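You operate a simulated robot arm through the tools that you are given. There is no shell and no other tool. Be economical: measure what you need, move in short steps, check, and stop when the job is done.

The job below is to be done with a simulated two-armed robot. You get a single attempt, and the scene is never put back.

TASK
Vacuum-pack the gold pouch as the order board says.
Fine: pouch from the rack, spill none, one run; stand it in the tray, leave the lid open and unlatched. Set down upright: what you pick out.

Only the result counts: the job must be done as asked and must still hold three seconds after the hand-in. Knocking over, shifting, dropping, spilling or breaking anything else fails it. Lids that push on must go on centred and level and be pressed home; caps that screw on are set level and turned clockwise until they are tight.

THE ROBOT
Two 7-joint arms with fingered hands on one trunk, on a base that drives. Base frame: it is fixed to the floor where the robot stands at the start and does not move with it; the origin is under the middle of the robot, x ahead of it, y to its left, z up. Lengths are in cm, angles in degrees, forces in N, time in s.
The left shoulder is at the start at [7, 14.5, 121.2], the right one opposite. With the tool pointing down near the work surface each hand reaches from about 40 to 78 cm from the robot's upright axis, wherever it stands, measured 20 degrees to its own side. Places, roughly: clear lid [90, -70, 110]; green packer key [60, -80, 100]; inside of the beige tray [50, -100, 90]; orange latch [60, -70, 100]; seat in the vacuum packer [70, -70, 90]; yellow packer key [60, -80, 100]. Payload 3.5 kg a hand.
Tool frame (each hand has its own): the origin (TCP) lies between the finger pads and is the grasp point; the fingertips stand 2.5 cm ahead of it; z points along the fingers, y is the line along which they close. The gripper opens to 8.8 cm. The gripper's body begins 2.9 cm behind the TCP. The gripper is a hand of 4 fingers: y runs from the thumb to the fingers, the wrist lies at [-1.3, -9.7, -16.2] in the tool frame, and closing takes about 1.5 s.
Orientation is that of the tool frame in the base frame, as a unit quaternion [x, y, z, w]. With the fingers straight down and the wrist toward the robot, the tool's x, y and z point along [0, 1, 0], [1, 0, 0] and [0, 0, -1] of the base frame.

THE INTERFACE
- The arms move only by the tool move_arm. It takes "left_series", "right_series" or both (then of equal length, played together; a hand with none holds still); each is a list of rows, each a list of 7 numbers: the turn, a rotation vector about the tool's x, y, z in degrees, then the shift along the tool's x, y, z in cm, then the gripper command, from -1 (fully open) to 1 (shut), values between in proportion. In form: [[rx, ry, rz, dx, dy, dz, claw], ...]. A call has 1 to 8 rows; each row shifts and turns the commanded pose from where the row before left it, along the tool's axes as they then stand. A row lasts 0.2 s, in which the tool goes at most 5 cm and 8.6 degrees; a call with a longer step from one row to the next is refused whole, and so is a gripper value outside its range. A pose out of reach is approached as far as the arm can. The call stops where the force on the tool passes 40 N (or 10 N more than at its start, if that is more) or the arm is blocked; 0.2 s more then pass. The fingers move at their own pace (about 4.5 cm/s each) and stop on an object; they squeeze with about 29 N. The grip force told is the motor's: it shows also when the fingers shut on nothing. Time passes only in rows, and 0.2 s behind the last, so rows that do not move let the fingers close. The reply holds the time, the measured pose of the TCP, the force on the tool along the base axes, the opening and the grip force, in the units named above and with some noise, with the torque about the TCP (base axes, N m) and any sound that the robot's microphone picked up.
- Cameras (640 x 400 px; columns grow to the right, rows downward): "scene" is now at [11.45, -2.78, 152.8]; the picture's right is [-0.44, -0.90, 0.00], its down [-0.61, 0.29, -0.74] and it looks along [0.67, -0.32, -0.67] (base axes); focal length 266 px, centre (320, 200). "left" rides on the left gripper at [-6.4, -8.3, -9.8] in its tool frame; the picture's right is [-0.62, -0.37, 0.69], its down [0.71, -0.63, 0.30] and it looks along [0.32, 0.68, 0.65] (tool axes); focal length 265 px, centre (320, 200). "right" rides on the right gripper at [6.4, -8.3, -9.8] in its tool frame; the picture's right is [-0.62, 0.37, -0.69], its down [-0.71, -0.63, 0.30] and it looks along [-0.32, 0.68, 0.65] (tool axes); focal length 265 px, centre (320, 200). There is no depth. A picture from a camera that has moved, and an enlarged one, comes with that camera's place and axes in the base frame and with its lens. The place of the scene camera against the robot may be out by one fixed shift of up to 2.5 cm in any direction.
- camera(camera): a new picture of that camera. It takes no simulated time.
- slide_trunk(by): slides the trunk up (or, below 0, down) by that many cm; the arms and the scene camera ride with it, the base frame stays. It gives what a move gives, with no picture.
- drive_base(legs): drives the robot by 1 to 6 legs, each [ahead, left, turn to the left] in cm, cm and degrees, along the robot's own axes; the way and the turn of a leg run together, so that a leg with both is an arc; at most 150 cm and 180 degrees a leg. The arms and the cameras ride along, it lands a little off, and it stops where it bumps. It gives what a move gives.
- grasp_type(shape, hand): the hand has 4 fingers and takes this shape, open, in about a second: jaw (thumb against the fingers, like two jaws); tri (thumb and two fingers); tip (a fingertip pinch); poke (one finger out to press); point (the index stretched); flat (the hand flat); cup (the hand cupped); fist (a fist). The gripper value then closes the fingers along that shape, each until it touches; the sizes above hold for jaw. It gives what a move gives, with no picture.
- turn_head(pan, tilt): turns the head with the scene camera to pan (to the left, within 86 degrees either way) and tilt (down, from -29 to 69), counted from straight ahead of the robot. It gives what a move gives.
- close_up(camera, box): a new picture of the part [left, top, right, bottom] of that camera's present view, enlarged. It takes no simulated time.
- finish_job(): hands the job in; it is judged then, once.

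Work in short steps. Places have to be worked out from the pictures, the camera data and where the tool is seen: move nearer, look again, correct. Check each grasp and each placing, and mend what went wrong. You have 120 turns and 92 pictures in all, those below and enlarged ones among them. Open the grippers and draw the arms clear of the work before you hand the job in, unless the task says otherwise; then end with one line.

The tools are called by a JSON object that holds its "api" and its "payload". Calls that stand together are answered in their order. move_arm: Moves the arms, as the interface text tells. Its arguments: {"type":"object","properties":{"left_series":{"type":"array","items":{"type":"array","items":{"type":"number"}}},"right_series":{"type":"array","items":{"type":"array","items":{"type":"number"}}}},"required":[]} The other tools are called the same way: slide_trunk (by) slides the trunk up or down; grasp_type (shape, hand) gives the hand a shape; drive_base (legs) drives the base; turn_head (pan, tilt) turns the head that bears the scene camera; camera (camera) takes a picture; close_up (camera, box) takes an enlarged picture of a part of a camera's view; finish_job () hands the job in.

At the start:

```text
clock: 0.0
left_tcp_pos: [48.26, -5.15, 129.94]
left_orientation: [0.707, 0.707, 0.0, 0.0]
left_ft_force: [-0.2, 0.6, -0.1]
left_ft_torque: [0.01, -0.01, 0.02]
left_width: 8.76
left_gripper_force: 0.1
left_shape: jaw
right_tcp_pos: [33.91, -44.64, 100.06]
right_orientation: [0.707, 0.707, 0.0, 0.0]
right_ft_force: [0.1, -0.4, 0.1]
right_ft_torque: [-0.02, -0.01, 0.02]
right_width: 8.74
right_gripper_force: 0.0
right_shape: jaw
trunk travel left (down, up): [-77.5, 6.5]
robot x, y, heading: [0.11, 0.04, -0.2]
head pan, tilt: [-25.9, 42.3]
```

scene: 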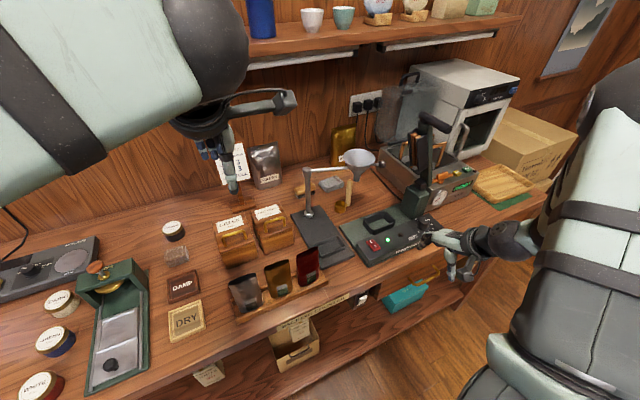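
right: 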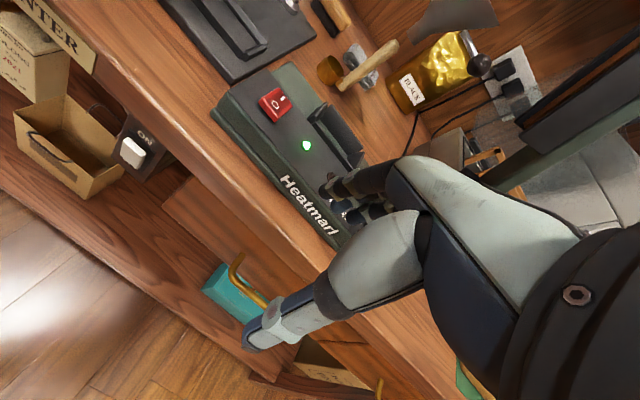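
left: 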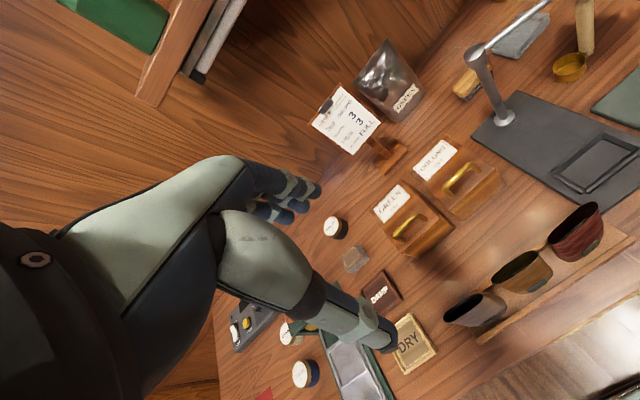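

The scene shows a cluttered bench with an order board, a rack of three pouches, and a packer at right. I'll read the board and look at the packer enlarged.

{"api": "close_up", "payload": {"camera": "left", "box": [290, 30, 450, 130]}}

{"api": "close_up", "payload": {"camera": "scene", "box": [340, 60, 560, 260]}}

{"api": "close_up", "payload": {"camera": "scene", "box": [200, 130, 360, 330]}}

```text
4.00 times, centred on (370, 80) of left
camera zoom: at [40.03, -11.66, 139.73], right [-0.37, -0.62, -0.69], down [-0.63, 0.71, -0.3], along [0.68, 0.32, -0.65], focal length 1062 px, centre (120, 680)
```

zoom: 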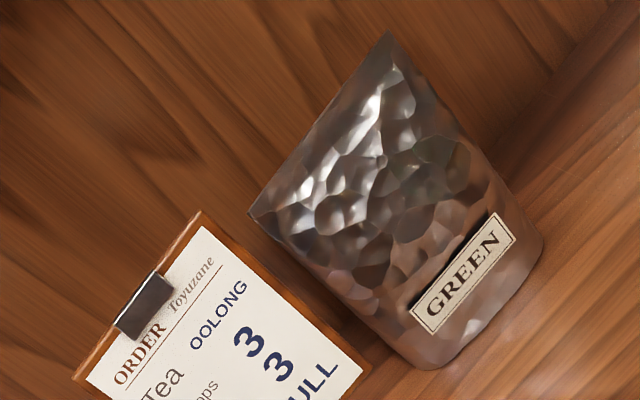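

```text
2.00 times, centred on (450, 160) of scene
camera zoom: at [11.45, -2.78, 152.8], right [-0.44, -0.9, 0.0], down [-0.61, 0.29, -0.74], along [0.67, -0.32, -0.67], focal length 532 px, centre (60, 280)
```

zoom: 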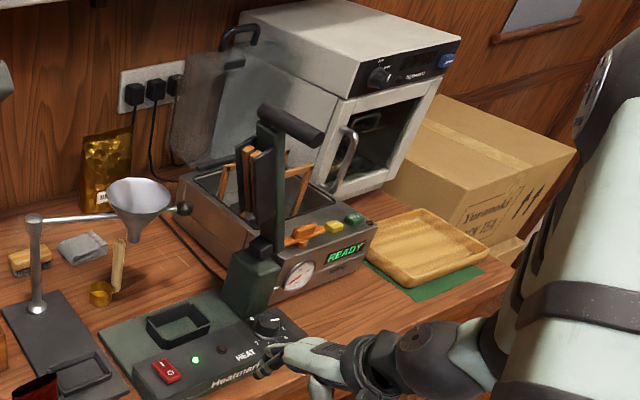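

```text
2.00 times, centred on (280, 230) of scene
camera zoom: at [11.45, -2.78, 152.8], right [-0.44, -0.9, 0.0], down [-0.61, 0.29, -0.74], along [0.67, -0.32, -0.67], focal length 532 px, centre (400, 140)
```

zoom: 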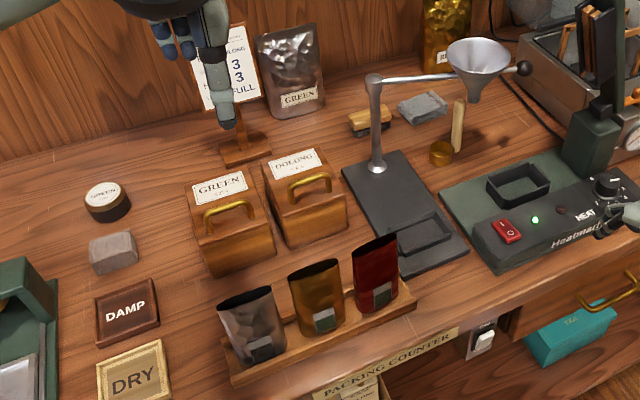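

The board is partly cut; take a shot of its lines and of the packer's keys.

{"api": "close_up", "payload": {"camera": "left", "box": [300, 75, 396, 165]}}

{"api": "close_up", "payload": {"camera": "scene", "box": [400, 130, 500, 210]}}

```text
4.44 times, centred on (348, 120) of left
camera zoom: at [40.03, -11.66, 139.73], right [-0.37, -0.62, -0.69], down [-0.63, 0.71, -0.3], along [0.68, 0.32, -0.65], focal length 1180 px, centre (196, 556)
```

zoom: 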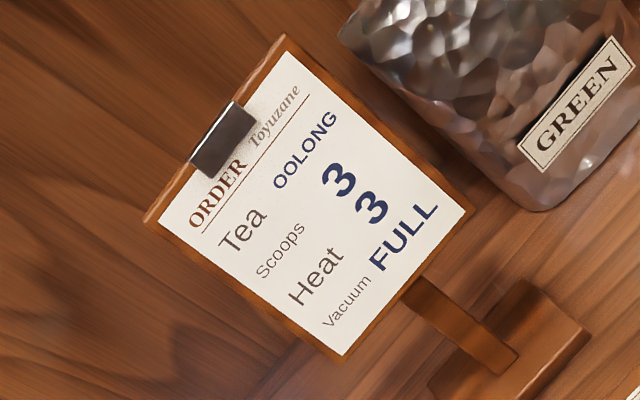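

```text
5.00 times, centred on (450, 170) of scene
camera zoom: at [11.45, -2.78, 152.8], right [-0.44, -0.9, 0.0], down [-0.61, 0.29, -0.74], along [0.67, -0.32, -0.67], focal length 1329 px, centre (-330, 350)
```

zoom: 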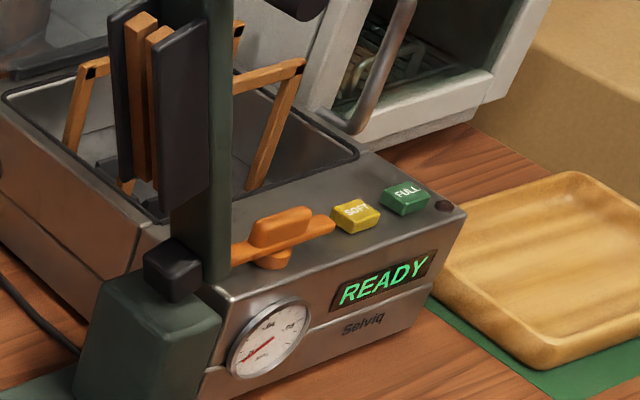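

The board reads Vacuum: FULL, and the green key is marked FULL. The gold pouch is the middle one in the rack, near [47,-8]. I move the left arm aside and lift the right one clear, then look at the rack.

{"api": "move_arm", "payload": {"left_series": [[0, 0, 0, 5, 0, 0, -1], [0, 0, 0, 5, 0, 0, -1], [0, 0, 0, 5, 0, 0, -1], [0, 0, 0, 5, 0, 0, -1], [0, 0, 0, 5, 0, 0, -1], [0, 0, 0, 5, 0, 0, -1]], "right_series": [[0, 0, 0, 0, 0, -5, -1], [0, 0, 0, 0, 0, -5, -1], [0, 0, 0, 0, 0, -5, -1], [0, 0, 0, 0, 0, -5, -1], [0, 0, 0, 0, 0, -5, -1], [0, 0, 0, 0, 0, 0, -1]]}}

{"api": "turn_head", "payload": {"pan": -10, "tilt": 60}}

{"api": "camera", "payload": {"camera": "scene"}}

{"api": "camera", "payload": {"camera": "right"}}

```text
clock: 1.4
left_tcp_pos: [48.66, 25.01, 129.84]
left_orientation: [0.707, 0.707, -0.001, 0.0]
left_ft_force: [-0.4, 0.1, 0.6]
left_ft_torque: [0.0, -0.03, 0.0]
left_width: 8.75
left_gripper_force: 0.0
left_shape: jaw
right_tcp_pos: [33.67, -44.52, 124.92]
right_orientation: [0.707, 0.707, -0.001, 0.0]
right_ft_force: [-0.3, -0.2, 0.3]
right_ft_torque: [0.02, 0.02, 0.0]
right_width: 8.77
right_gripper_force: 0.0
right_shape: jaw
trunk travel left (down, up): [-77.5, 6.5]
robot x, y, heading: [0.04, -0.05, 0.2]
head pan, tilt: [-25.9, 42.3]
```

```text
clock: 2.2
left_tcp_pos: [48.71, 24.67, 129.76]
left_orientation: [0.707, 0.707, 0.0, 0.0]
left_ft_force: [0.2, 0.1, -1.0]
left_ft_torque: [0.02, -0.01, 0.03]
left_width: 8.75
left_gripper_force: 0.0
left_shape: jaw
right_tcp_pos: [33.75, -44.88, 124.83]
right_orientation: [0.707, 0.707, 0.0, -0.001]
right_ft_force: [0.2, -0.1, -0.6]
right_ft_torque: [-0.02, 0.0, 0.02]
right_width: 8.79
right_gripper_force: 0.1
right_shape: jaw
trunk travel left (down, up): [-77.5, 6.5]
robot x, y, heading: [-0.03, 0.46, -0.1]
head pan, tilt: [-10.0, 60.0]
```

```text
83 pictures are left
camera scene: at [10.51, -0.34, 150.47], right [-0.17, -0.98, 0.0], down [-0.85, 0.15, -0.5], along [0.49, -0.09, -0.87], focal length 266 px, centre (320, 200)
```

scene: 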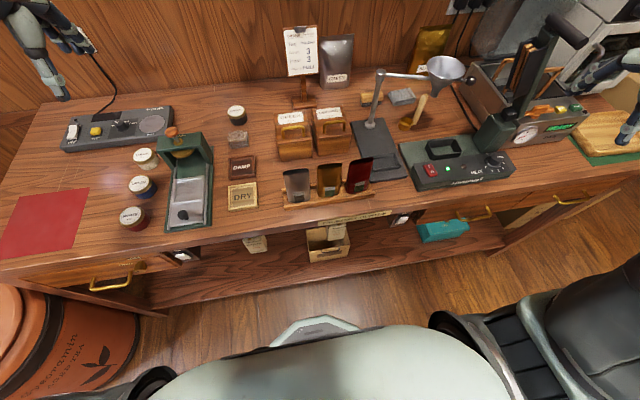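

```text
82 pictures are left
camera right: at [25.29, -38.38, 134.64], right [0.37, -0.62, 0.69], down [-0.63, -0.71, -0.3], along [0.68, -0.32, -0.65], focal length 265 px, centre (320, 200)
```

right: 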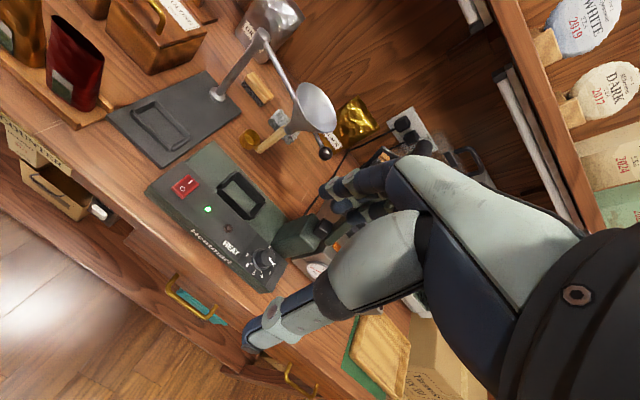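

Triangulating the two views puts the red pouch's label near [47.6,-16.5,92], so gold is at about [47,-8.5]. I bring the right hand above gold at a safe height.

{"api": "move_arm", "payload": {"right_series": [[0, 0, 0, 4.5, 1.5, 0, -1], [0, 0, 0, 4.5, 1.5, 0, -1], [0, 0, 0, 4.5, 1.5, 0, -1], [0, 0, 0, 4.5, 1.5, 0, -1], [0, 0, 0, 4.5, 1.5, 0, -1], [0, 0, 0, 4.5, 1.5, 0, -1], [0, 0, 0, 4.5, 1.5, 0, -1], [0, 0, 0, 4.5, 1.5, 0, -1]]}}

{"api": "move_arm", "payload": {"right_series": [[0, 0, 0, 0, 0, -0.5, -1], [0, 0, 0, 0, 0, 4, -1], [0, 0, 0, 0, 0, 4, -1], [0, 0, 0, 0, 0, 4, -1], [0, 0, 0, 0, 0, 0, -1]]}}

{"api": "camera", "payload": {"camera": "right"}}

{"api": "camera", "payload": {"camera": "scene"}}

```text
clock: 4.0
left_tcp_pos: [48.86, 25.0, 129.72]
left_orientation: [0.707, 0.707, -0.001, 0.0]
left_ft_force: [-0.4, 0.1, 0.7]
left_ft_torque: [-0.02, -0.01, 0.01]
left_width: 8.75
left_gripper_force: 0.1
left_shape: jaw
right_tcp_pos: [51.72, -14.4, 123.94]
right_orientation: [0.71, 0.704, 0.004, -0.007]
right_ft_force: [0.0, 0.0, -0.6]
right_ft_torque: [0.01, 0.01, 0.0]
right_width: 8.78
right_gripper_force: 0.0
right_shape: jaw
right hand out of reach, approached as far as the arm can: row 4, 5, 6, 7
trunk travel left (down, up): [-77.5, 6.5]
robot x, y, heading: [0.18, 0.23, 0.0]
head pan, tilt: [-10.0, 60.0]
```

```text
clock: 5.2
left_tcp_pos: [48.7, 24.81, 129.8]
left_orientation: [0.707, 0.707, 0.0, -0.001]
left_ft_force: [0.1, -0.1, -1.5]
left_ft_torque: [-0.04, -0.03, 0.01]
left_width: 8.77
left_gripper_force: 0.1
left_shape: jaw
right_tcp_pos: [51.79, -14.1, 112.07]
right_orientation: [0.707, 0.707, -0.002, 0.001]
right_ft_force: [0.5, 0.1, -0.2]
right_ft_torque: [0.0, -0.02, 0.01]
right_width: 8.77
right_gripper_force: 0.0
right_shape: jaw
right hand out of reach, approached as far as the arm can: row 1
trunk travel left (down, up): [-77.5, 6.5]
robot x, y, heading: [-0.35, 0.15, -0.3]
head pan, tilt: [-10.0, 60.0]
```

```text
81 pictures are left
camera right: at [43.31, -7.59, 121.87], right [0.37, -0.62, 0.69], down [-0.63, -0.72, -0.3], along [0.68, -0.33, -0.65], focal length 265 px, centre (320, 200)
```

right: 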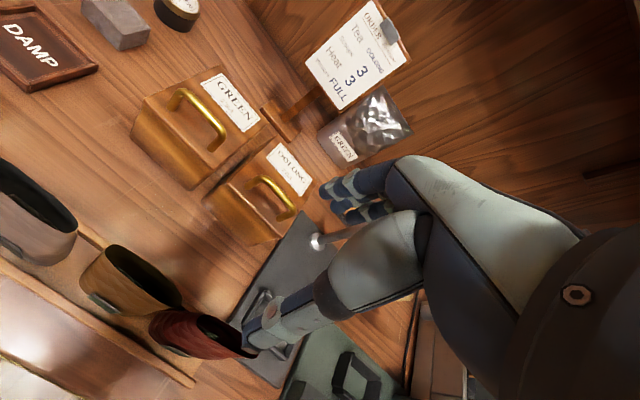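

```text
80 pictures are left
camera scene: at [10.48, -0.23, 150.47], right [-0.17, -0.98, 0.0], down [-0.85, 0.15, -0.5], along [0.49, -0.09, -0.87], focal length 266 px, centre (320, 200)
```

scene: 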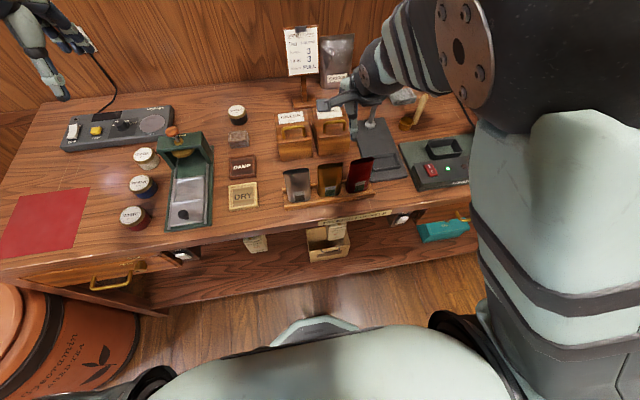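

The current spot is at the right arm's cross-body limit. The gold mouth computes to about [47.8,-9.6,100]. I drive 12 cm left for reach.

{"api": "drive_base", "payload": {"legs": [[0, 12, 0]]}}

{"api": "camera", "payload": {"camera": "right"}}

```text
clock: 6.5
left_tcp_pos: [48.65, 36.84, 129.82]
left_orientation: [0.708, 0.707, 0.001, -0.001]
left_ft_force: [-0.2, 0.0, -0.3]
left_ft_torque: [0.0, 0.0, 0.0]
left_width: 8.78
left_gripper_force: 0.1
left_shape: jaw
right_tcp_pos: [51.82, -2.13, 112.18]
right_orientation: [0.708, 0.706, 0.0, -0.001]
right_ft_force: [-0.2, 0.3, 0.3]
right_ft_torque: [0.01, 0.04, 0.01]
right_width: 8.79
right_gripper_force: 0.1
right_shape: jaw
trunk travel left (down, up): [-77.5, 6.5]
robot x, y, heading: [-0.13, 12.24, 0.0]
head pan, tilt: [-10.0, 60.0]
```

```text
79 pictures are left
camera right: at [43.34, 4.35, 121.96], right [0.37, -0.62, 0.69], down [-0.63, -0.71, -0.31], along [0.68, -0.32, -0.65], focal length 265 px, centre (320, 200)
```

right: 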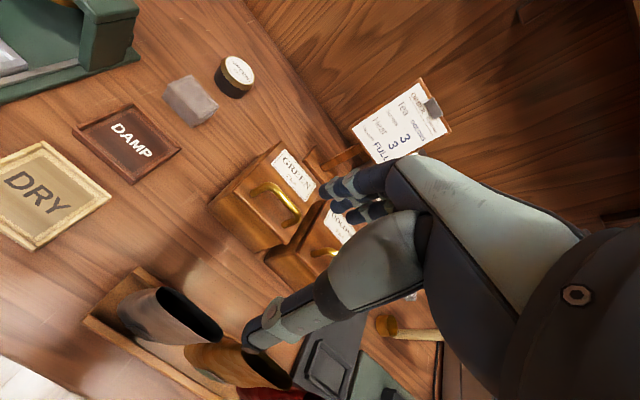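

Silver's mouth triangulates to [48,-2.1,99.3], so gold's is at [48,-9.4,99.3]. I move above gold, then look.

{"api": "move_arm", "payload": {"right_series": [[0, 0, 0, -3.65, -1.9, 0, -1], [0, 0, 0, -3.65, -1.9, 0, -1], [0, 0, 0, 0, 0, 3, -1], [0, 0, 0, 0, 0, 2, -1], [0, 0, 0, 0, 0, 0, -1]]}}

{"api": "camera", "payload": {"camera": "right"}}

{"api": "close_up", "payload": {"camera": "scene", "box": [200, 80, 440, 230]}}

```text
clock: 7.7
left_tcp_pos: [48.57, 36.98, 129.81]
left_orientation: [0.707, 0.707, 0.001, 0.001]
left_ft_force: [0.1, -0.5, 0.8]
left_ft_torque: [-0.01, 0.01, 0.05]
left_width: 8.75
left_gripper_force: 0.0
left_shape: jaw
right_tcp_pos: [47.99, -9.34, 107.17]
right_orientation: [0.707, 0.707, 0.001, 0.001]
right_ft_force: [0.4, -0.2, 0.8]
right_ft_torque: [-0.03, -0.02, 0.01]
right_width: 8.77
right_gripper_force: 0.1
right_shape: jaw
trunk travel left (down, up): [-77.5, 6.5]
robot x, y, heading: [-0.18, 12.23, -0.1]
head pan, tilt: [-10.0, 60.0]
```

```text
78 pictures are left
camera right: at [39.56, -2.9, 116.86], right [0.37, -0.62, 0.69], down [-0.63, -0.71, -0.3], along [0.68, -0.32, -0.65], focal length 265 px, centre (320, 200)
```

right: 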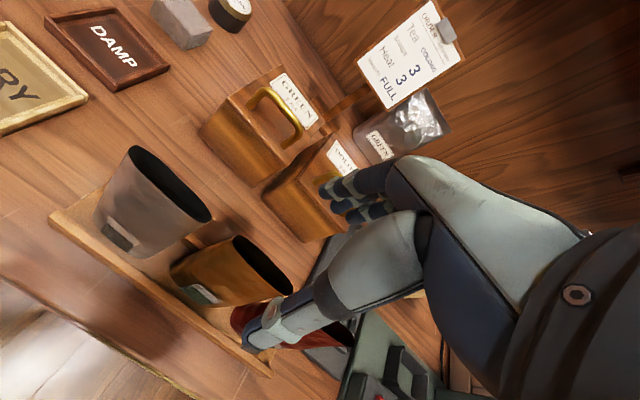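

```text
2.67 times, centred on (320, 155) of scene
camera zoom: at [10.35, 11.85, 150.48], right [-0.17, -0.98, 0.0], down [-0.85, 0.15, -0.5], along [0.49, -0.09, -0.87], focal length 709 px, centre (320, 320)
```

zoom: 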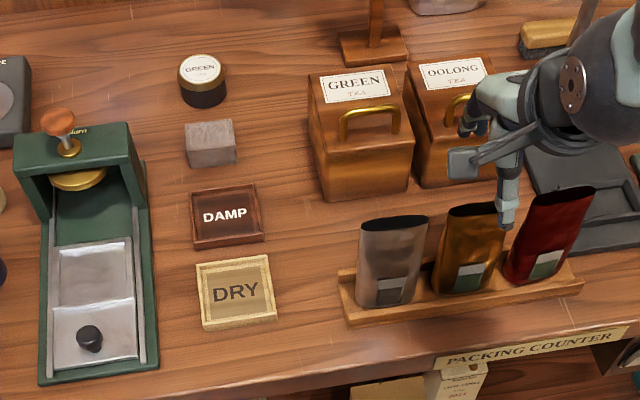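

Corners of the gold mouth give center [48.4,-10.3], width 6.5, not yawed. I correct and descend to z≈97.5 in steps.

{"api": "move_arm", "payload": {"right_series": [[0, 0, 0, -0.95, 0.3, 0, -1], [0, 0, 0, 0, 0, 2.5, -1], [0, 0, 0, 0, 0, 2.5, -1], [0, 0, 0, 0, 0, 2.5, -1], [0, 0, 0, 0, 0, 2.0, -1], [0, 0, 0, 0, 0, 0, -1]]}}

{"api": "camera", "payload": {"camera": "right"}}

{"api": "close_up", "payload": {"camera": "scene", "box": [320, 130, 440, 210]}}

```text
clock: 9.1
left_tcp_pos: [48.72, 37.0, 129.78]
left_orientation: [0.708, 0.706, 0.0, 0.0]
left_ft_force: [0.6, -0.8, -0.2]
left_ft_torque: [-0.02, 0.02, 0.02]
left_width: 8.76
left_gripper_force: 0.0
left_shape: jaw
right_tcp_pos: [48.24, -10.15, 97.48]
right_orientation: [0.708, 0.706, 0.0, 0.001]
right_ft_force: [0.5, -0.5, 0.7]
right_ft_torque: [0.05, -0.02, 0.01]
right_width: 8.79
right_gripper_force: 0.0
right_shape: jaw
trunk travel left (down, up): [-77.5, 6.5]
robot x, y, heading: [0.06, 12.08, 0.1]
head pan, tilt: [-10.0, 60.0]
```

```text
76 pictures are left
camera right: at [39.84, -3.65, 107.32], right [0.37, -0.62, 0.69], down [-0.63, -0.71, -0.3], along [0.68, -0.33, -0.65], focal length 265 px, centre (320, 200)
```

right: 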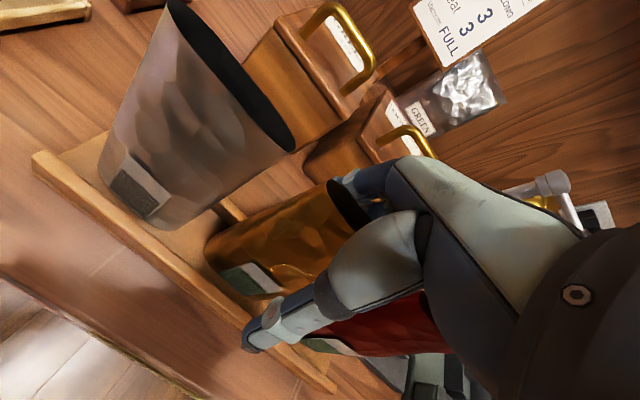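

```text
5.00 times, centred on (380, 170) of scene
camera zoom: at [10.48, 12.02, 150.47], right [-0.17, -0.98, 0.0], down [-0.85, 0.15, -0.5], along [0.49, -0.09, -0.87], focal length 1329 px, centre (20, 350)
```

zoom: 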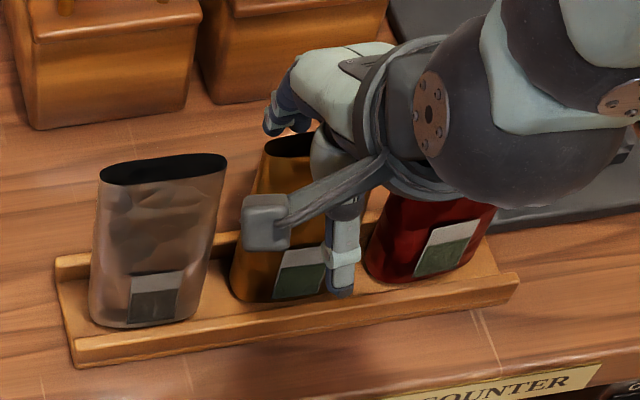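

The thumb sits at the pouch's centre line (y≈-10.7) and the fingers are behind it. I close.

{"api": "move_arm", "payload": {"right_series": [[0, 0, 0, 0, 0, 0, 0], [0, 0, 0, 0, 0, 0, 0.3], [0, 0, 0, 0, 0, 0, 0.6], [0, 0, 0, 0, 0, 0, 1], [0, 0, 0, 0, 0, 0, 1], [0, 0, 0, 0, 0, 0, 1], [0, 0, 0, 0, 0, 0, 1], [0, 0, 0, 0, 0, 0, 1]]}}

{"api": "camera", "payload": {"camera": "right"}}

```text
clock: 10.9
left_tcp_pos: [48.81, 36.96, 129.81]
left_orientation: [0.708, 0.707, 0.0, 0.0]
left_ft_force: [-0.3, -0.9, -0.1]
left_ft_torque: [0.01, 0.03, 0.02]
left_width: 8.77
left_gripper_force: 0.0
left_shape: jaw
right_tcp_pos: [48.24, -10.12, 97.53]
right_orientation: [0.707, 0.707, 0.0, 0.0]
right_ft_force: [0.1, -0.6, 1.7]
right_ft_torque: [0.04, 0.0, 0.01]
right_width: 2.08
right_gripper_force: 29.0
right_shape: jaw
trunk travel left (down, up): [-77.5, 6.5]
robot x, y, heading: [-0.13, 12.44, 0.0]
head pan, tilt: [-10.0, 60.0]
```

```text
74 pictures are left
camera right: at [39.84, -3.68, 107.34], right [0.37, -0.62, 0.69], down [-0.63, -0.71, -0.3], along [0.68, -0.33, -0.65], focal length 265 px, centre (320, 200)
```

right: 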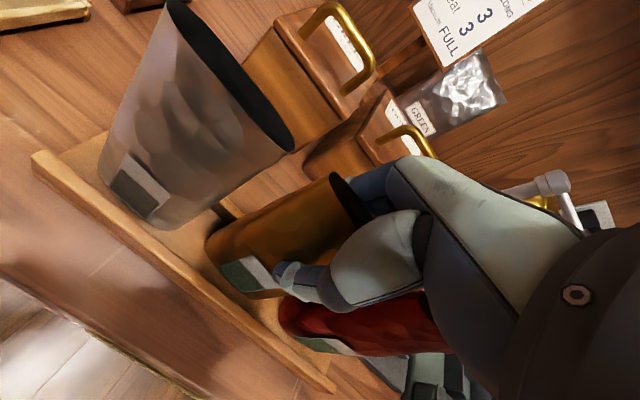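

Gripped at 2.1 cm width with 29 N. I lift slowly straight up.

{"api": "move_arm", "payload": {"right_series": [[0, 0, 0, 0, 0, -1, 1], [0, 0, 0, 0, 0, -2, 1], [0, 0, 0, 0, 0, -2, 1], [0, 0, 0, 0, 0, -2, 1], [0, 0, 0, 0, 0, -3, 1], [0, 0, 0, 0, 0, -3, 1], [0, 0, 0, 0, 0, -3, 1], [0, 0, 0, 0, 0, 0, 1]]}}

{"api": "camera", "payload": {"camera": "right"}}

{"api": "camera", "payload": {"camera": "scene"}}

```text
clock: 12.7
left_tcp_pos: [48.69, 37.06, 129.73]
left_orientation: [0.708, 0.707, 0.0, 0.0]
left_ft_force: [0.7, 0.0, -0.6]
left_ft_torque: [0.0, 0.02, -0.01]
left_width: 8.75
left_gripper_force: 0.1
left_shape: jaw
right_tcp_pos: [48.55, -10.32, 113.7]
right_orientation: [0.708, 0.706, 0.0, -0.001]
right_ft_force: [-0.3, -0.6, 0.0]
right_ft_torque: [-0.02, -0.03, -0.03]
right_width: 2.1
right_gripper_force: 29.1
right_shape: jaw
trunk travel left (down, up): [-77.5, 6.5]
robot x, y, heading: [-0.38, 12.36, 0.4]
head pan, tilt: [-10.0, 60.0]
```

```text
73 pictures are left
camera right: at [40.07, -3.8, 123.48], right [0.37, -0.62, 0.69], down [-0.63, -0.71, -0.3], along [0.68, -0.33, -0.65], focal length 265 px, centre (320, 200)
```

right: 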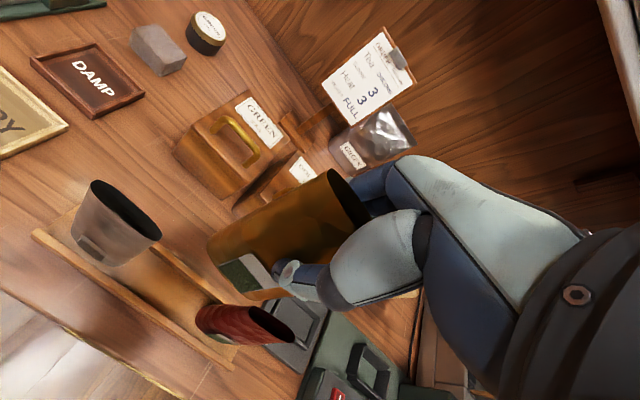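

```text
72 pictures are left
camera scene: at [10.55, 11.97, 150.46], right [-0.17, -0.98, 0.0], down [-0.85, 0.15, -0.5], along [0.49, -0.09, -0.87], focal length 266 px, centre (320, 200)
```

scene: 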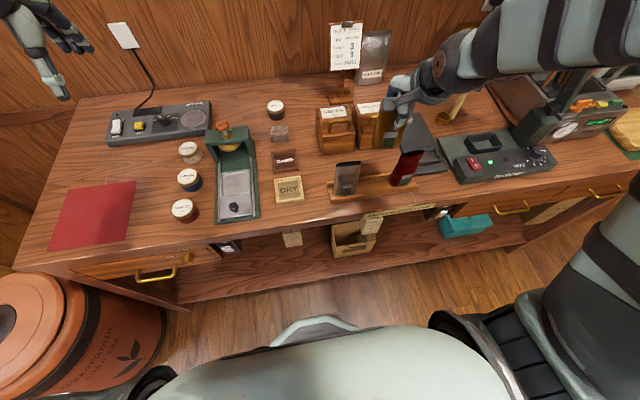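

The gold pouch is lifted cleanly. I draw it back and up, then drive right toward the packer.

{"api": "move_arm", "payload": {"right_series": [[0, 0, 0, 0, -0.5, -2.5, 1], [0, 0, 0, 0, -1.5, -2.5, 1], [0, 0, 0, 0, -2.5, -2, 1], [0, 0, 0, 0, -2.5, -1, 1], [0, 0, 0, 0, -2, 0, 1], [0, 0, 0, 0, -1, 0, 1], [0, 0, 0, 0, 0, 0, 1]]}}

{"api": "drive_base", "payload": {"legs": [[0, -62, 0]]}}

{"api": "turn_head", "payload": {"pan": -15, "tilt": 40}}

{"api": "camera", "payload": {"camera": "scene"}}

{"api": "camera", "payload": {"camera": "right"}}

{"api": "camera", "payload": {"camera": "left"}}

```text
clock: 14.3
left_tcp_pos: [48.72, 37.04, 129.8]
left_orientation: [0.707, 0.707, -0.001, 0.0]
left_ft_force: [0.7, 0.1, -0.4]
left_ft_torque: [0.02, -0.01, -0.02]
left_width: 8.74
left_gripper_force: 0.0
left_shape: jaw
right_tcp_pos: [42.51, -14.3, 119.44]
right_orientation: [0.708, 0.706, 0.004, -0.005]
right_ft_force: [0.3, 1.3, -0.5]
right_ft_torque: [-0.02, 0.0, 0.01]
right_width: 2.06
right_gripper_force: 28.9
right_shape: jaw
right hand out of reach, approached as far as the arm can: row 3, 4, 5, 6
trunk travel left (down, up): [-77.5, 6.5]
robot x, y, heading: [-0.14, 12.04, -0.0]
head pan, tilt: [-10.0, 60.0]
```

```text
clock: 17.8
left_tcp_pos: [48.81, -25.11, 129.86]
left_orientation: [0.709, 0.705, 0.0, 0.0]
left_ft_force: [-0.6, 0.1, 0.2]
left_ft_torque: [0.04, -0.04, -0.01]
left_width: 8.75
left_gripper_force: 0.0
left_shape: jaw
right_tcp_pos: [42.15, -76.51, 119.4]
right_orientation: [0.709, 0.705, 0.004, -0.004]
right_ft_force: [-0.9, 0.1, -0.3]
right_ft_torque: [-0.01, 0.02, 0.03]
right_width: 2.09
right_gripper_force: 28.9
right_shape: jaw
trunk travel left (down, up): [-77.5, 6.5]
robot x, y, heading: [-0.36, -49.92, -0.1]
head pan, tilt: [-10.0, 60.0]
```

```text
clock: 18.6
left_tcp_pos: [48.67, -25.35, 129.85]
left_orientation: [0.709, 0.705, 0.0, 0.0]
left_ft_force: [0.4, -0.4, -0.6]
left_ft_torque: [-0.03, -0.01, 0.01]
left_width: 8.75
left_gripper_force: 0.0
left_shape: jaw
right_tcp_pos: [42.29, -76.6, 119.41]
right_orientation: [0.71, 0.704, 0.006, -0.006]
right_ft_force: [0.6, -0.1, -0.1]
right_ft_torque: [0.01, -0.04, -0.02]
right_width: 2.09
right_gripper_force: 28.7
right_shape: jaw
trunk travel left (down, up): [-77.5, 6.5]
robot x, y, heading: [-0.14, -50.16, -0.3]
head pan, tilt: [-15.0, 40.0]
```

```text
71 pictures are left
camera scene: at [11.99, -51.29, 153.13], right [-0.26, -0.96, 0.0], down [-0.62, 0.17, -0.77], along [0.74, -0.2, -0.64], focal length 266 px, centre (320, 200)
```

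scene: 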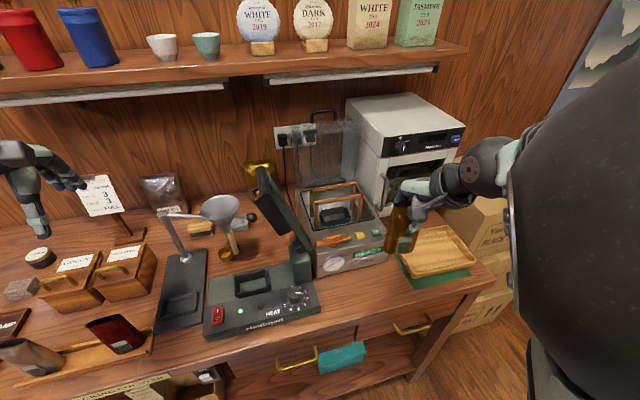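

```text
70 pictures are left
camera right: at [33.81, -70.23, 129.31], right [0.36, -0.63, 0.68], down [-0.63, -0.71, -0.31], along [0.68, -0.32, -0.66], focal length 265 px, centre (320, 200)
```

right: 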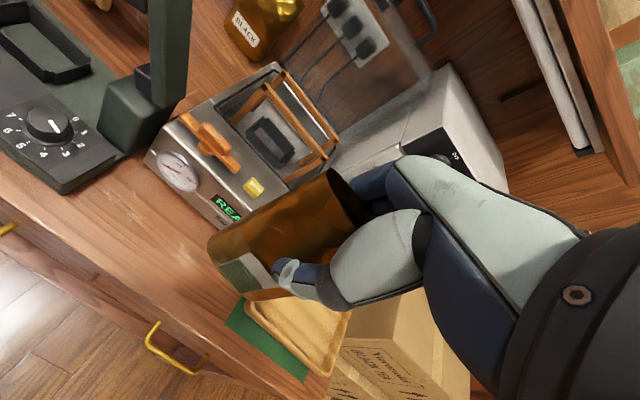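

```text
69 pictures are left
camera left: at [40.31, -31.71, 139.69], right [-0.37, -0.62, -0.69], down [-0.63, 0.72, -0.3], along [0.69, 0.32, -0.65], focal length 265 px, centre (320, 200)
```

left: 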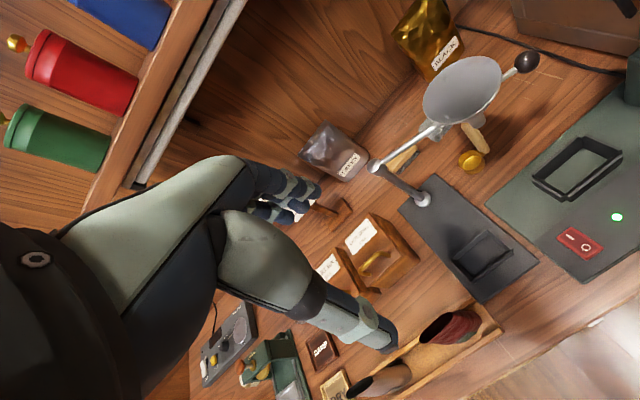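

Arrived without bumps. Now enlarge the packer in both views.

{"api": "close_up", "payload": {"camera": "scene", "box": [250, 100, 410, 300]}}

{"api": "close_up", "payload": {"camera": "right", "box": [130, 20, 450, 220]}}

```text
2.00 times, centred on (330, 200) of scene
camera zoom: at [11.99, -51.29, 153.13], right [-0.26, -0.96, 0.0], down [-0.62, 0.17, -0.77], along [0.74, -0.2, -0.64], focal length 532 px, centre (300, 200)
```

zoom: 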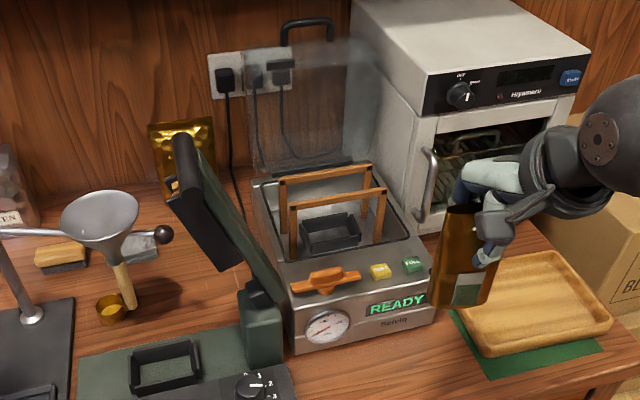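

```text
2.00 times, centred on (290, 120) of right
camera zoom: at [33.81, -70.23, 129.31], right [0.36, -0.63, 0.68], down [-0.63, -0.71, -0.31], along [0.68, -0.32, -0.66], focal length 531 px, centre (380, 360)
```

zoom: 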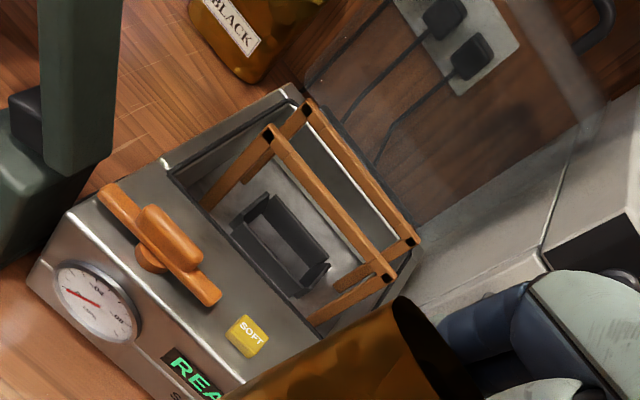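

Triangulation: the holder's two wooden bars run along y (-65.5…-80) at x≈68.8 and 75.5, top z≈103, and the black socket is centred near [71.8,-72.7]. The pouch must go down between the bars. I raise the trunk 5 and drive 10 ahead for reach.

{"api": "slide_trunk", "payload": {"by": 5}}

{"api": "drive_base", "payload": {"legs": [[9, 0, 0]]}}

{"api": "camera", "payload": {"camera": "right"}}

{"api": "camera", "payload": {"camera": "scene"}}

```text
clock: 19.5
left_tcp_pos: [48.72, -25.11, 134.65]
left_orientation: [0.709, 0.705, 0.0, 0.0]
left_ft_force: [-0.5, 0.3, 0.1]
left_ft_torque: [-0.01, 0.02, 0.01]
left_width: 8.75
left_gripper_force: 0.1
left_shape: jaw
right_tcp_pos: [42.24, -76.66, 124.5]
right_orientation: [0.71, 0.704, 0.005, -0.005]
right_ft_force: [0.0, 0.6, -0.9]
right_ft_torque: [0.01, 0.03, -0.01]
right_width: 2.05
right_gripper_force: 29.0
right_shape: jaw
trunk travel left (down, up): [-82.5, 1.5]
robot x, y, heading: [-0.25, -49.89, -0.7]
head pan, tilt: [-15.0, 40.0]
```

```text
clock: 20.6
left_tcp_pos: [56.8, -25.22, 135.08]
left_orientation: [0.709, 0.706, 0.002, 0.003]
left_ft_force: [-1.1, -0.5, -0.4]
left_ft_torque: [-0.01, -0.02, 0.0]
left_width: 8.74
left_gripper_force: 0.1
left_shape: jaw
right_tcp_pos: [50.48, -76.69, 124.59]
right_orientation: [0.709, 0.705, 0.007, -0.003]
right_ft_force: [-0.2, -0.1, 0.2]
right_ft_torque: [0.0, 0.0, -0.04]
right_width: 2.07
right_gripper_force: 29.3
right_shape: jaw
trunk travel left (down, up): [-82.5, 1.5]
robot x, y, heading: [8.37, -49.82, -0.0]
head pan, tilt: [-15.0, 40.0]
```

```text
66 pictures are left
camera right: at [42.01, -70.22, 134.53], right [0.36, -0.63, 0.69], down [-0.63, -0.71, -0.32], along [0.69, -0.32, -0.65], focal length 265 px, centre (320, 200)
```

right: 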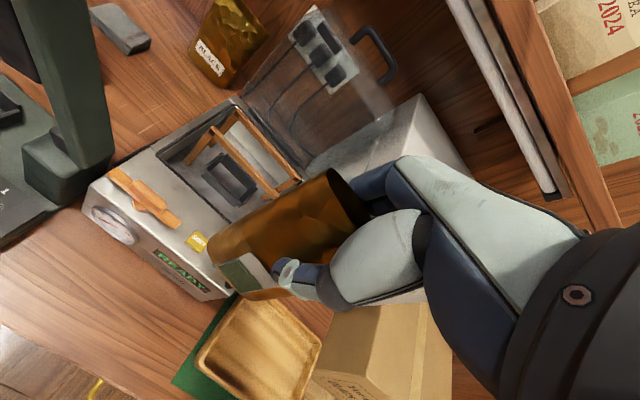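

```text
65 pictures are left
camera scene: at [20.05, -51.28, 158.22], right [-0.26, -0.96, 0.0], down [-0.62, 0.17, -0.77], along [0.74, -0.2, -0.64], focal length 266 px, centre (320, 200)
```

scene: 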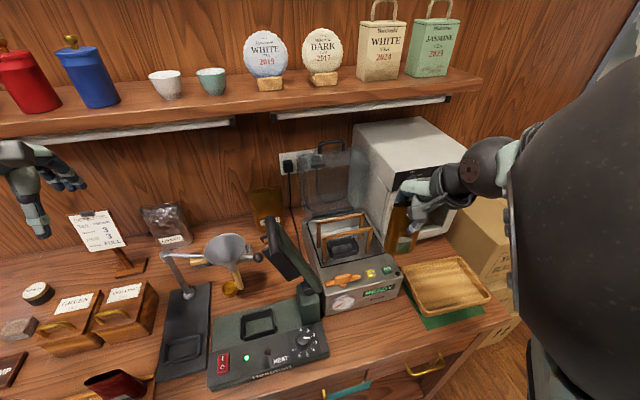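

Clear path above the keys. I carry the pouch at z≈124 to just short of the holder, then check.

{"api": "move_arm", "payload": {"right_series": [[0, 0, 0, 0.8, 3, 0, 1], [0, 0, 0, 0.8, 4, 0, 1], [0, 0, 0, 0.8, 4, 0, 1], [0, 0, 0, 0.8, 4, 0, 1], [0, 0, 0, 0.8, 3, 0, 1], [0, 0, 0, 0, 0, 0, 1]]}}

{"api": "camera", "payload": {"camera": "right"}}

{"api": "close_up", "payload": {"camera": "scene", "box": [250, 110, 490, 310]}}

```text
clock: 22.0
left_tcp_pos: [57.48, -25.32, 134.88]
left_orientation: [0.708, 0.706, 0.001, 0.001]
left_ft_force: [0.3, -0.3, 0.1]
left_ft_torque: [-0.03, 0.01, -0.04]
left_width: 8.78
left_gripper_force: 0.0
left_shape: jaw
right_tcp_pos: [69.1, -73.01, 124.19]
right_orientation: [0.71, 0.704, 0.005, -0.005]
right_ft_force: [-0.1, 0.3, -0.6]
right_ft_torque: [-0.02, 0.03, 0.03]
right_width: 2.09
right_gripper_force: 28.9
right_shape: jaw
trunk travel left (down, up): [-82.5, 1.5]
robot x, y, heading: [9.03, -49.88, -0.0]
head pan, tilt: [-15.0, 40.0]
```

```text
64 pictures are left
camera right: at [60.69, -66.52, 134.04], right [0.36, -0.63, 0.68], down [-0.63, -0.71, -0.32], along [0.68, -0.32, -0.66], focal length 265 px, centre (320, 200)
```

right: 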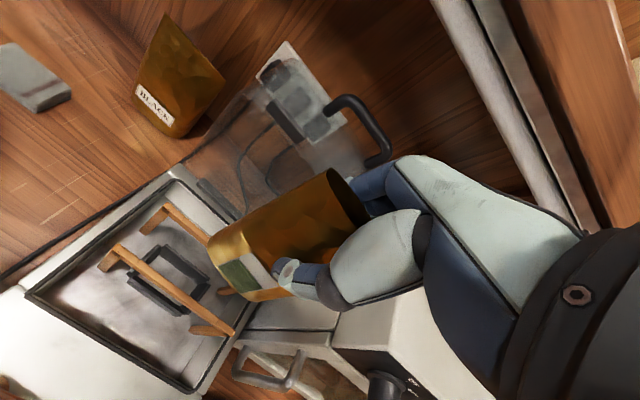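

```text
2.00 times, centred on (370, 210) of scene
camera zoom: at [20.86, -51.26, 158.14], right [-0.26, -0.96, 0.0], down [-0.62, 0.17, -0.77], along [0.74, -0.2, -0.64], focal length 532 px, centre (220, 180)
```

zoom: 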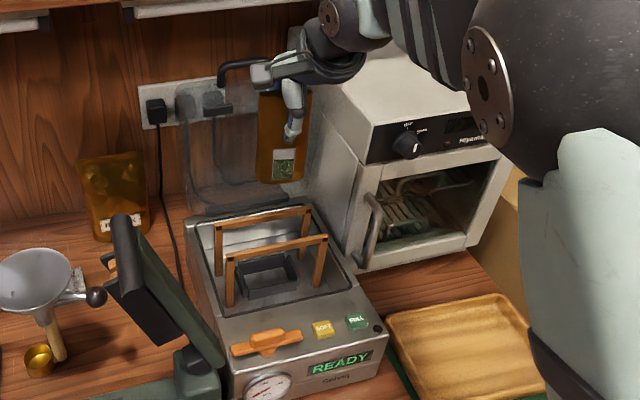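

From the exact hand camera: bars at x≈68.1 and 74.3, y centre ≈-73, socket centre ≈[70.9,-72.8]. I go to x=71.1, y=-72.5 and lower 5 cm, then look at how the pouch bottom lies.

{"api": "move_arm", "payload": {"right_series": [[0, 0, 0, 0.5, 2, 0, 1], [0, 0, 0, 0, 0, 2.5, 1], [0, 0, 0, 0, 0, 2, 1], [0, 0, 0, 0, 0, 0, 1]]}}

{"api": "camera", "payload": {"camera": "right"}}

{"api": "close_up", "payload": {"camera": "scene", "box": [310, 110, 470, 260]}}

```text
clock: 23.0
left_tcp_pos: [57.58, -25.35, 134.89]
left_orientation: [0.709, 0.705, 0.001, 0.001]
left_ft_force: [0.1, -0.2, 0.6]
left_ft_torque: [0.02, -0.02, -0.01]
left_width: 8.78
left_gripper_force: 0.0
left_shape: jaw
right_tcp_pos: [70.85, -72.15, 119.7]
right_orientation: [0.71, 0.704, 0.005, -0.006]
right_ft_force: [0.7, -0.6, -0.3]
right_ft_torque: [0.03, 0.0, -0.01]
right_width: 2.06
right_gripper_force: 29.0
right_shape: jaw
trunk travel left (down, up): [-82.5, 1.5]
robot x, y, heading: [8.61, -50.01, -0.4]
head pan, tilt: [-15.0, 40.0]
```

```text
62 pictures are left
camera right: at [62.48, -65.77, 129.65], right [0.36, -0.63, 0.68], down [-0.63, -0.71, -0.31], along [0.68, -0.32, -0.66], focal length 265 px, centre (320, 200)
```

right: 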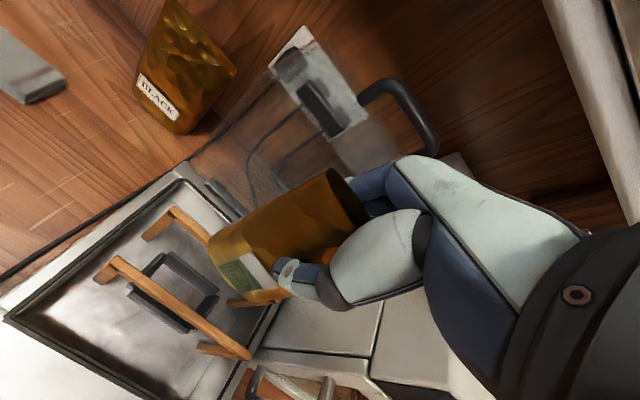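

```text
2.67 times, centred on (390, 185) of scene
camera zoom: at [20.92, -51.26, 158.13], right [-0.26, -0.97, 0.0], down [-0.62, 0.17, -0.77], along [0.74, -0.2, -0.64], focal length 709 px, centre (133, 240)
```

zoom: 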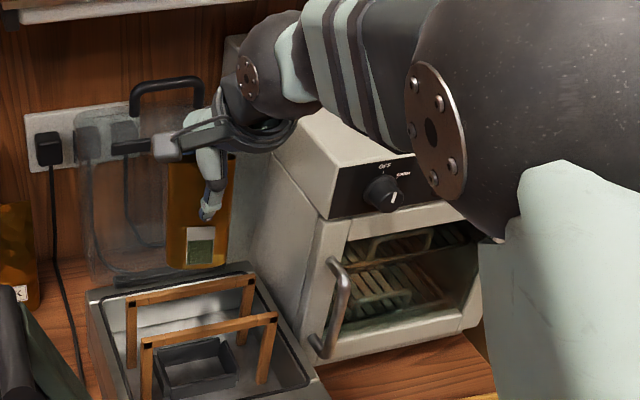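

TCP is at [70.85,-72.15], centred between the bars. I lower gently, watching force, then look.

{"api": "move_arm", "payload": {"right_series": [[0, 0, 0, 0, 0, 1.2, 1], [0, 0, 0, 0, 0, 1.2, 1], [0, 0, 0, 0, 0, 1.2, 1], [0, 0, 0, 0, 0, 1, 1], [0, 0, 0, 0, 0, 0, 1]]}}

{"api": "camera", "payload": {"camera": "right"}}

{"api": "close_up", "payload": {"camera": "scene", "box": [310, 130, 430, 260]}}

```text
clock: 24.2
left_tcp_pos: [57.6, -25.21, 134.83]
left_orientation: [0.709, 0.705, 0.001, 0.0]
left_ft_force: [-0.1, -0.2, 0.8]
left_ft_torque: [0.0, 0.01, -0.02]
left_width: 8.76
left_gripper_force: 0.0
left_shape: jaw
right_tcp_pos: [71.13, -71.94, 115.39]
right_orientation: [0.709, 0.705, 0.005, -0.005]
right_ft_force: [0.5, -0.7, 0.7]
right_ft_torque: [-0.03, 0.01, -0.01]
right_width: 2.08
right_gripper_force: 29.1
right_shape: jaw
trunk travel left (down, up): [-82.5, 1.5]
robot x, y, heading: [8.85, -50.07, -0.3]
head pan, tilt: [-15.0, 40.0]
```

```text
60 pictures are left
camera right: at [62.71, -65.69, 125.25], right [0.36, -0.63, 0.68], down [-0.63, -0.71, -0.31], along [0.68, -0.32, -0.66], focal length 265 px, centre (320, 200)
```

right: 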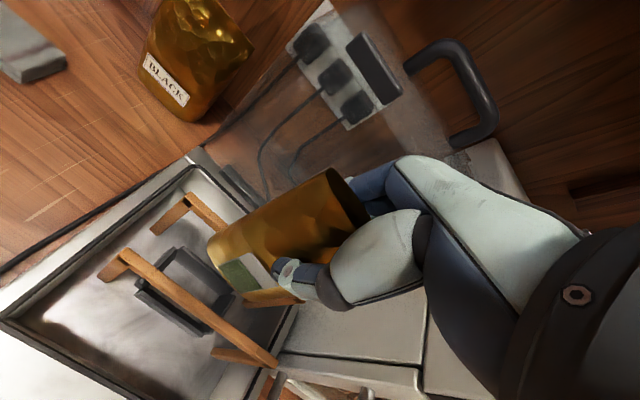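

```text
3.08 times, centred on (370, 195) of scene
camera zoom: at [20.91, -51.25, 158.14], right [-0.26, -0.97, 0.0], down [-0.62, 0.17, -0.77], along [0.74, -0.2, -0.64], focal length 818 px, centre (166, 215)
```

zoom: 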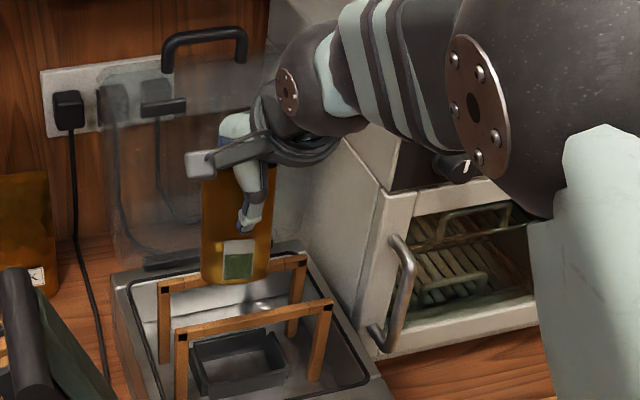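

The pouch bottom is ~1.5 cm above the bars and about 0.8 cm too far left relative to the holder's centre. I shift -0.7 in y and lower in small steps.

{"api": "move_arm", "payload": {"right_series": [[0, 0, 0, -0.7, 0, 0, 1], [0, 0, 0, 0, 0, 0.8, 1], [0, 0, 0, 0, 0, 0.8, 1], [0, 0, 0, 0, 0, 0.8, 1], [0, 0, 0, 0, 0, 0.8, 1], [0, 0, 0, 0, 0, 0, 1]]}}

{"api": "camera", "payload": {"camera": "right"}}

{"api": "close_up", "payload": {"camera": "scene", "box": [320, 150, 420, 260]}}

```text
clock: 25.6
left_tcp_pos: [57.53, -25.29, 134.9]
left_orientation: [0.708, 0.706, 0.001, 0.001]
left_ft_force: [-0.2, 0.1, 0.7]
left_ft_torque: [-0.01, 0.01, 0.01]
left_width: 8.79
left_gripper_force: 0.1
left_shape: jaw
right_tcp_pos: [71.13, -72.82, 112.19]
right_orientation: [0.709, 0.705, 0.004, -0.004]
right_ft_force: [-0.4, -0.1, 0.2]
right_ft_torque: [-0.01, 0.02, 0.01]
right_width: 2.06
right_gripper_force: 28.9
right_shape: jaw
trunk travel left (down, up): [-82.5, 1.5]
robot x, y, heading: [8.71, -49.97, -0.2]
head pan, tilt: [-15.0, 40.0]
```

```text
58 pictures are left
camera right: at [62.72, -66.37, 121.98], right [0.36, -0.63, 0.68], down [-0.63, -0.71, -0.31], along [0.68, -0.32, -0.66], focal length 265 px, centre (320, 200)
```

right: 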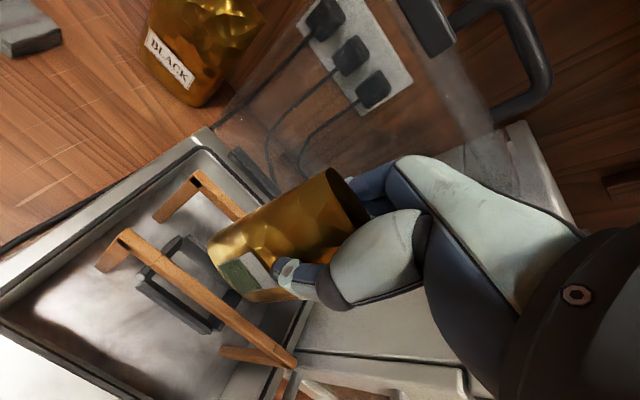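

```text
3.64 times, centred on (370, 205) of scene
camera zoom: at [20.89, -51.25, 158.14], right [-0.26, -0.97, 0.0], down [-0.62, 0.17, -0.77], along [0.74, -0.2, -0.64], focal length 967 px, centre (138, 182)
```

zoom: 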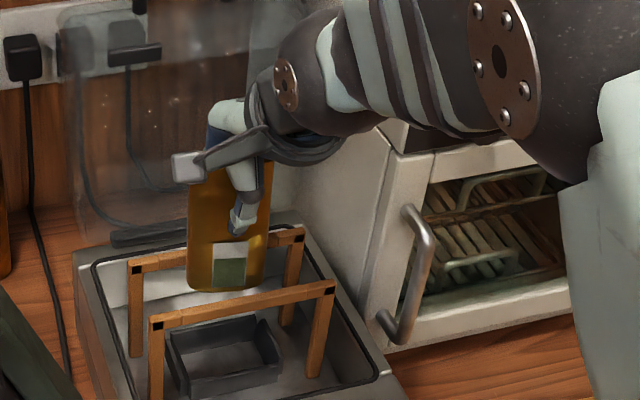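

The pouch bottom is entering centrally between the bars. Continue lowering.

{"api": "move_arm", "payload": {"right_series": [[0, 0, 0, 0, 0, 0.7, 1], [0, 0, 0, 0, 0, 0.7, 1], [0, 0, 0, 0, 0, 0.7, 1], [0, 0, 0, 0, 0, 0.7, 1], [0, 0, 0, 0, 0, 0.7, 1], [0, 0, 0, 0, 0, 0, 1]]}}

{"api": "camera", "payload": {"camera": "right"}}

{"api": "close_up", "payload": {"camera": "scene", "box": [320, 150, 420, 260]}}

```text
clock: 27.0
left_tcp_pos: [57.45, -25.33, 134.96]
left_orientation: [0.708, 0.706, 0.0, 0.0]
left_ft_force: [0.4, 0.0, 0.3]
left_ft_torque: [-0.03, 0.02, -0.01]
left_width: 8.75
left_gripper_force: 0.0
left_shape: jaw
right_tcp_pos: [71.31, -72.68, 108.63]
right_orientation: [0.709, 0.706, 0.005, -0.005]
right_ft_force: [0.1, -0.3, -0.4]
right_ft_torque: [-0.02, -0.01, 0.0]
right_width: 2.06
right_gripper_force: 29.1
right_shape: jaw
trunk travel left (down, up): [-82.5, 1.5]
robot x, y, heading: [8.88, -49.81, -0.2]
head pan, tilt: [-15.0, 40.0]
```

```text
56 pictures are left
camera right: at [62.83, -66.27, 118.57], right [0.36, -0.63, 0.68], down [-0.63, -0.71, -0.31], along [0.68, -0.32, -0.66], focal length 265 px, centre (320, 200)
```

right: 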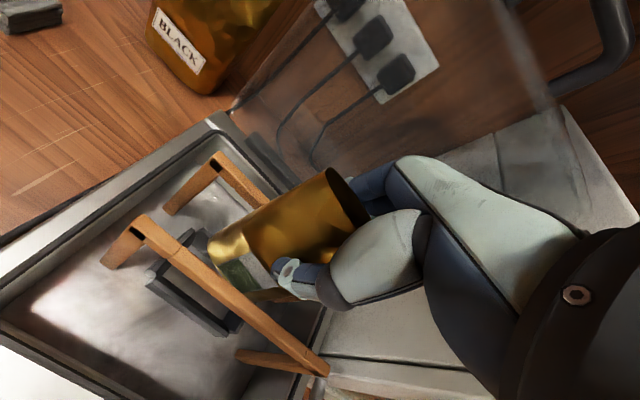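

```text
3.64 times, centred on (370, 205) of scene
camera zoom: at [20.89, -51.26, 158.14], right [-0.26, -0.97, 0.0], down [-0.62, 0.17, -0.77], along [0.74, -0.2, -0.64], focal length 967 px, centre (138, 182)
```

zoom: 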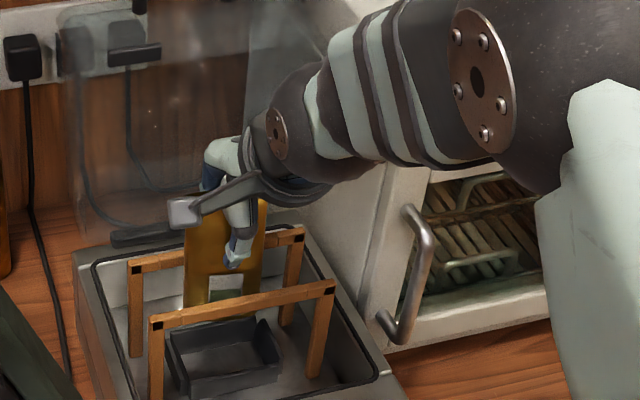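

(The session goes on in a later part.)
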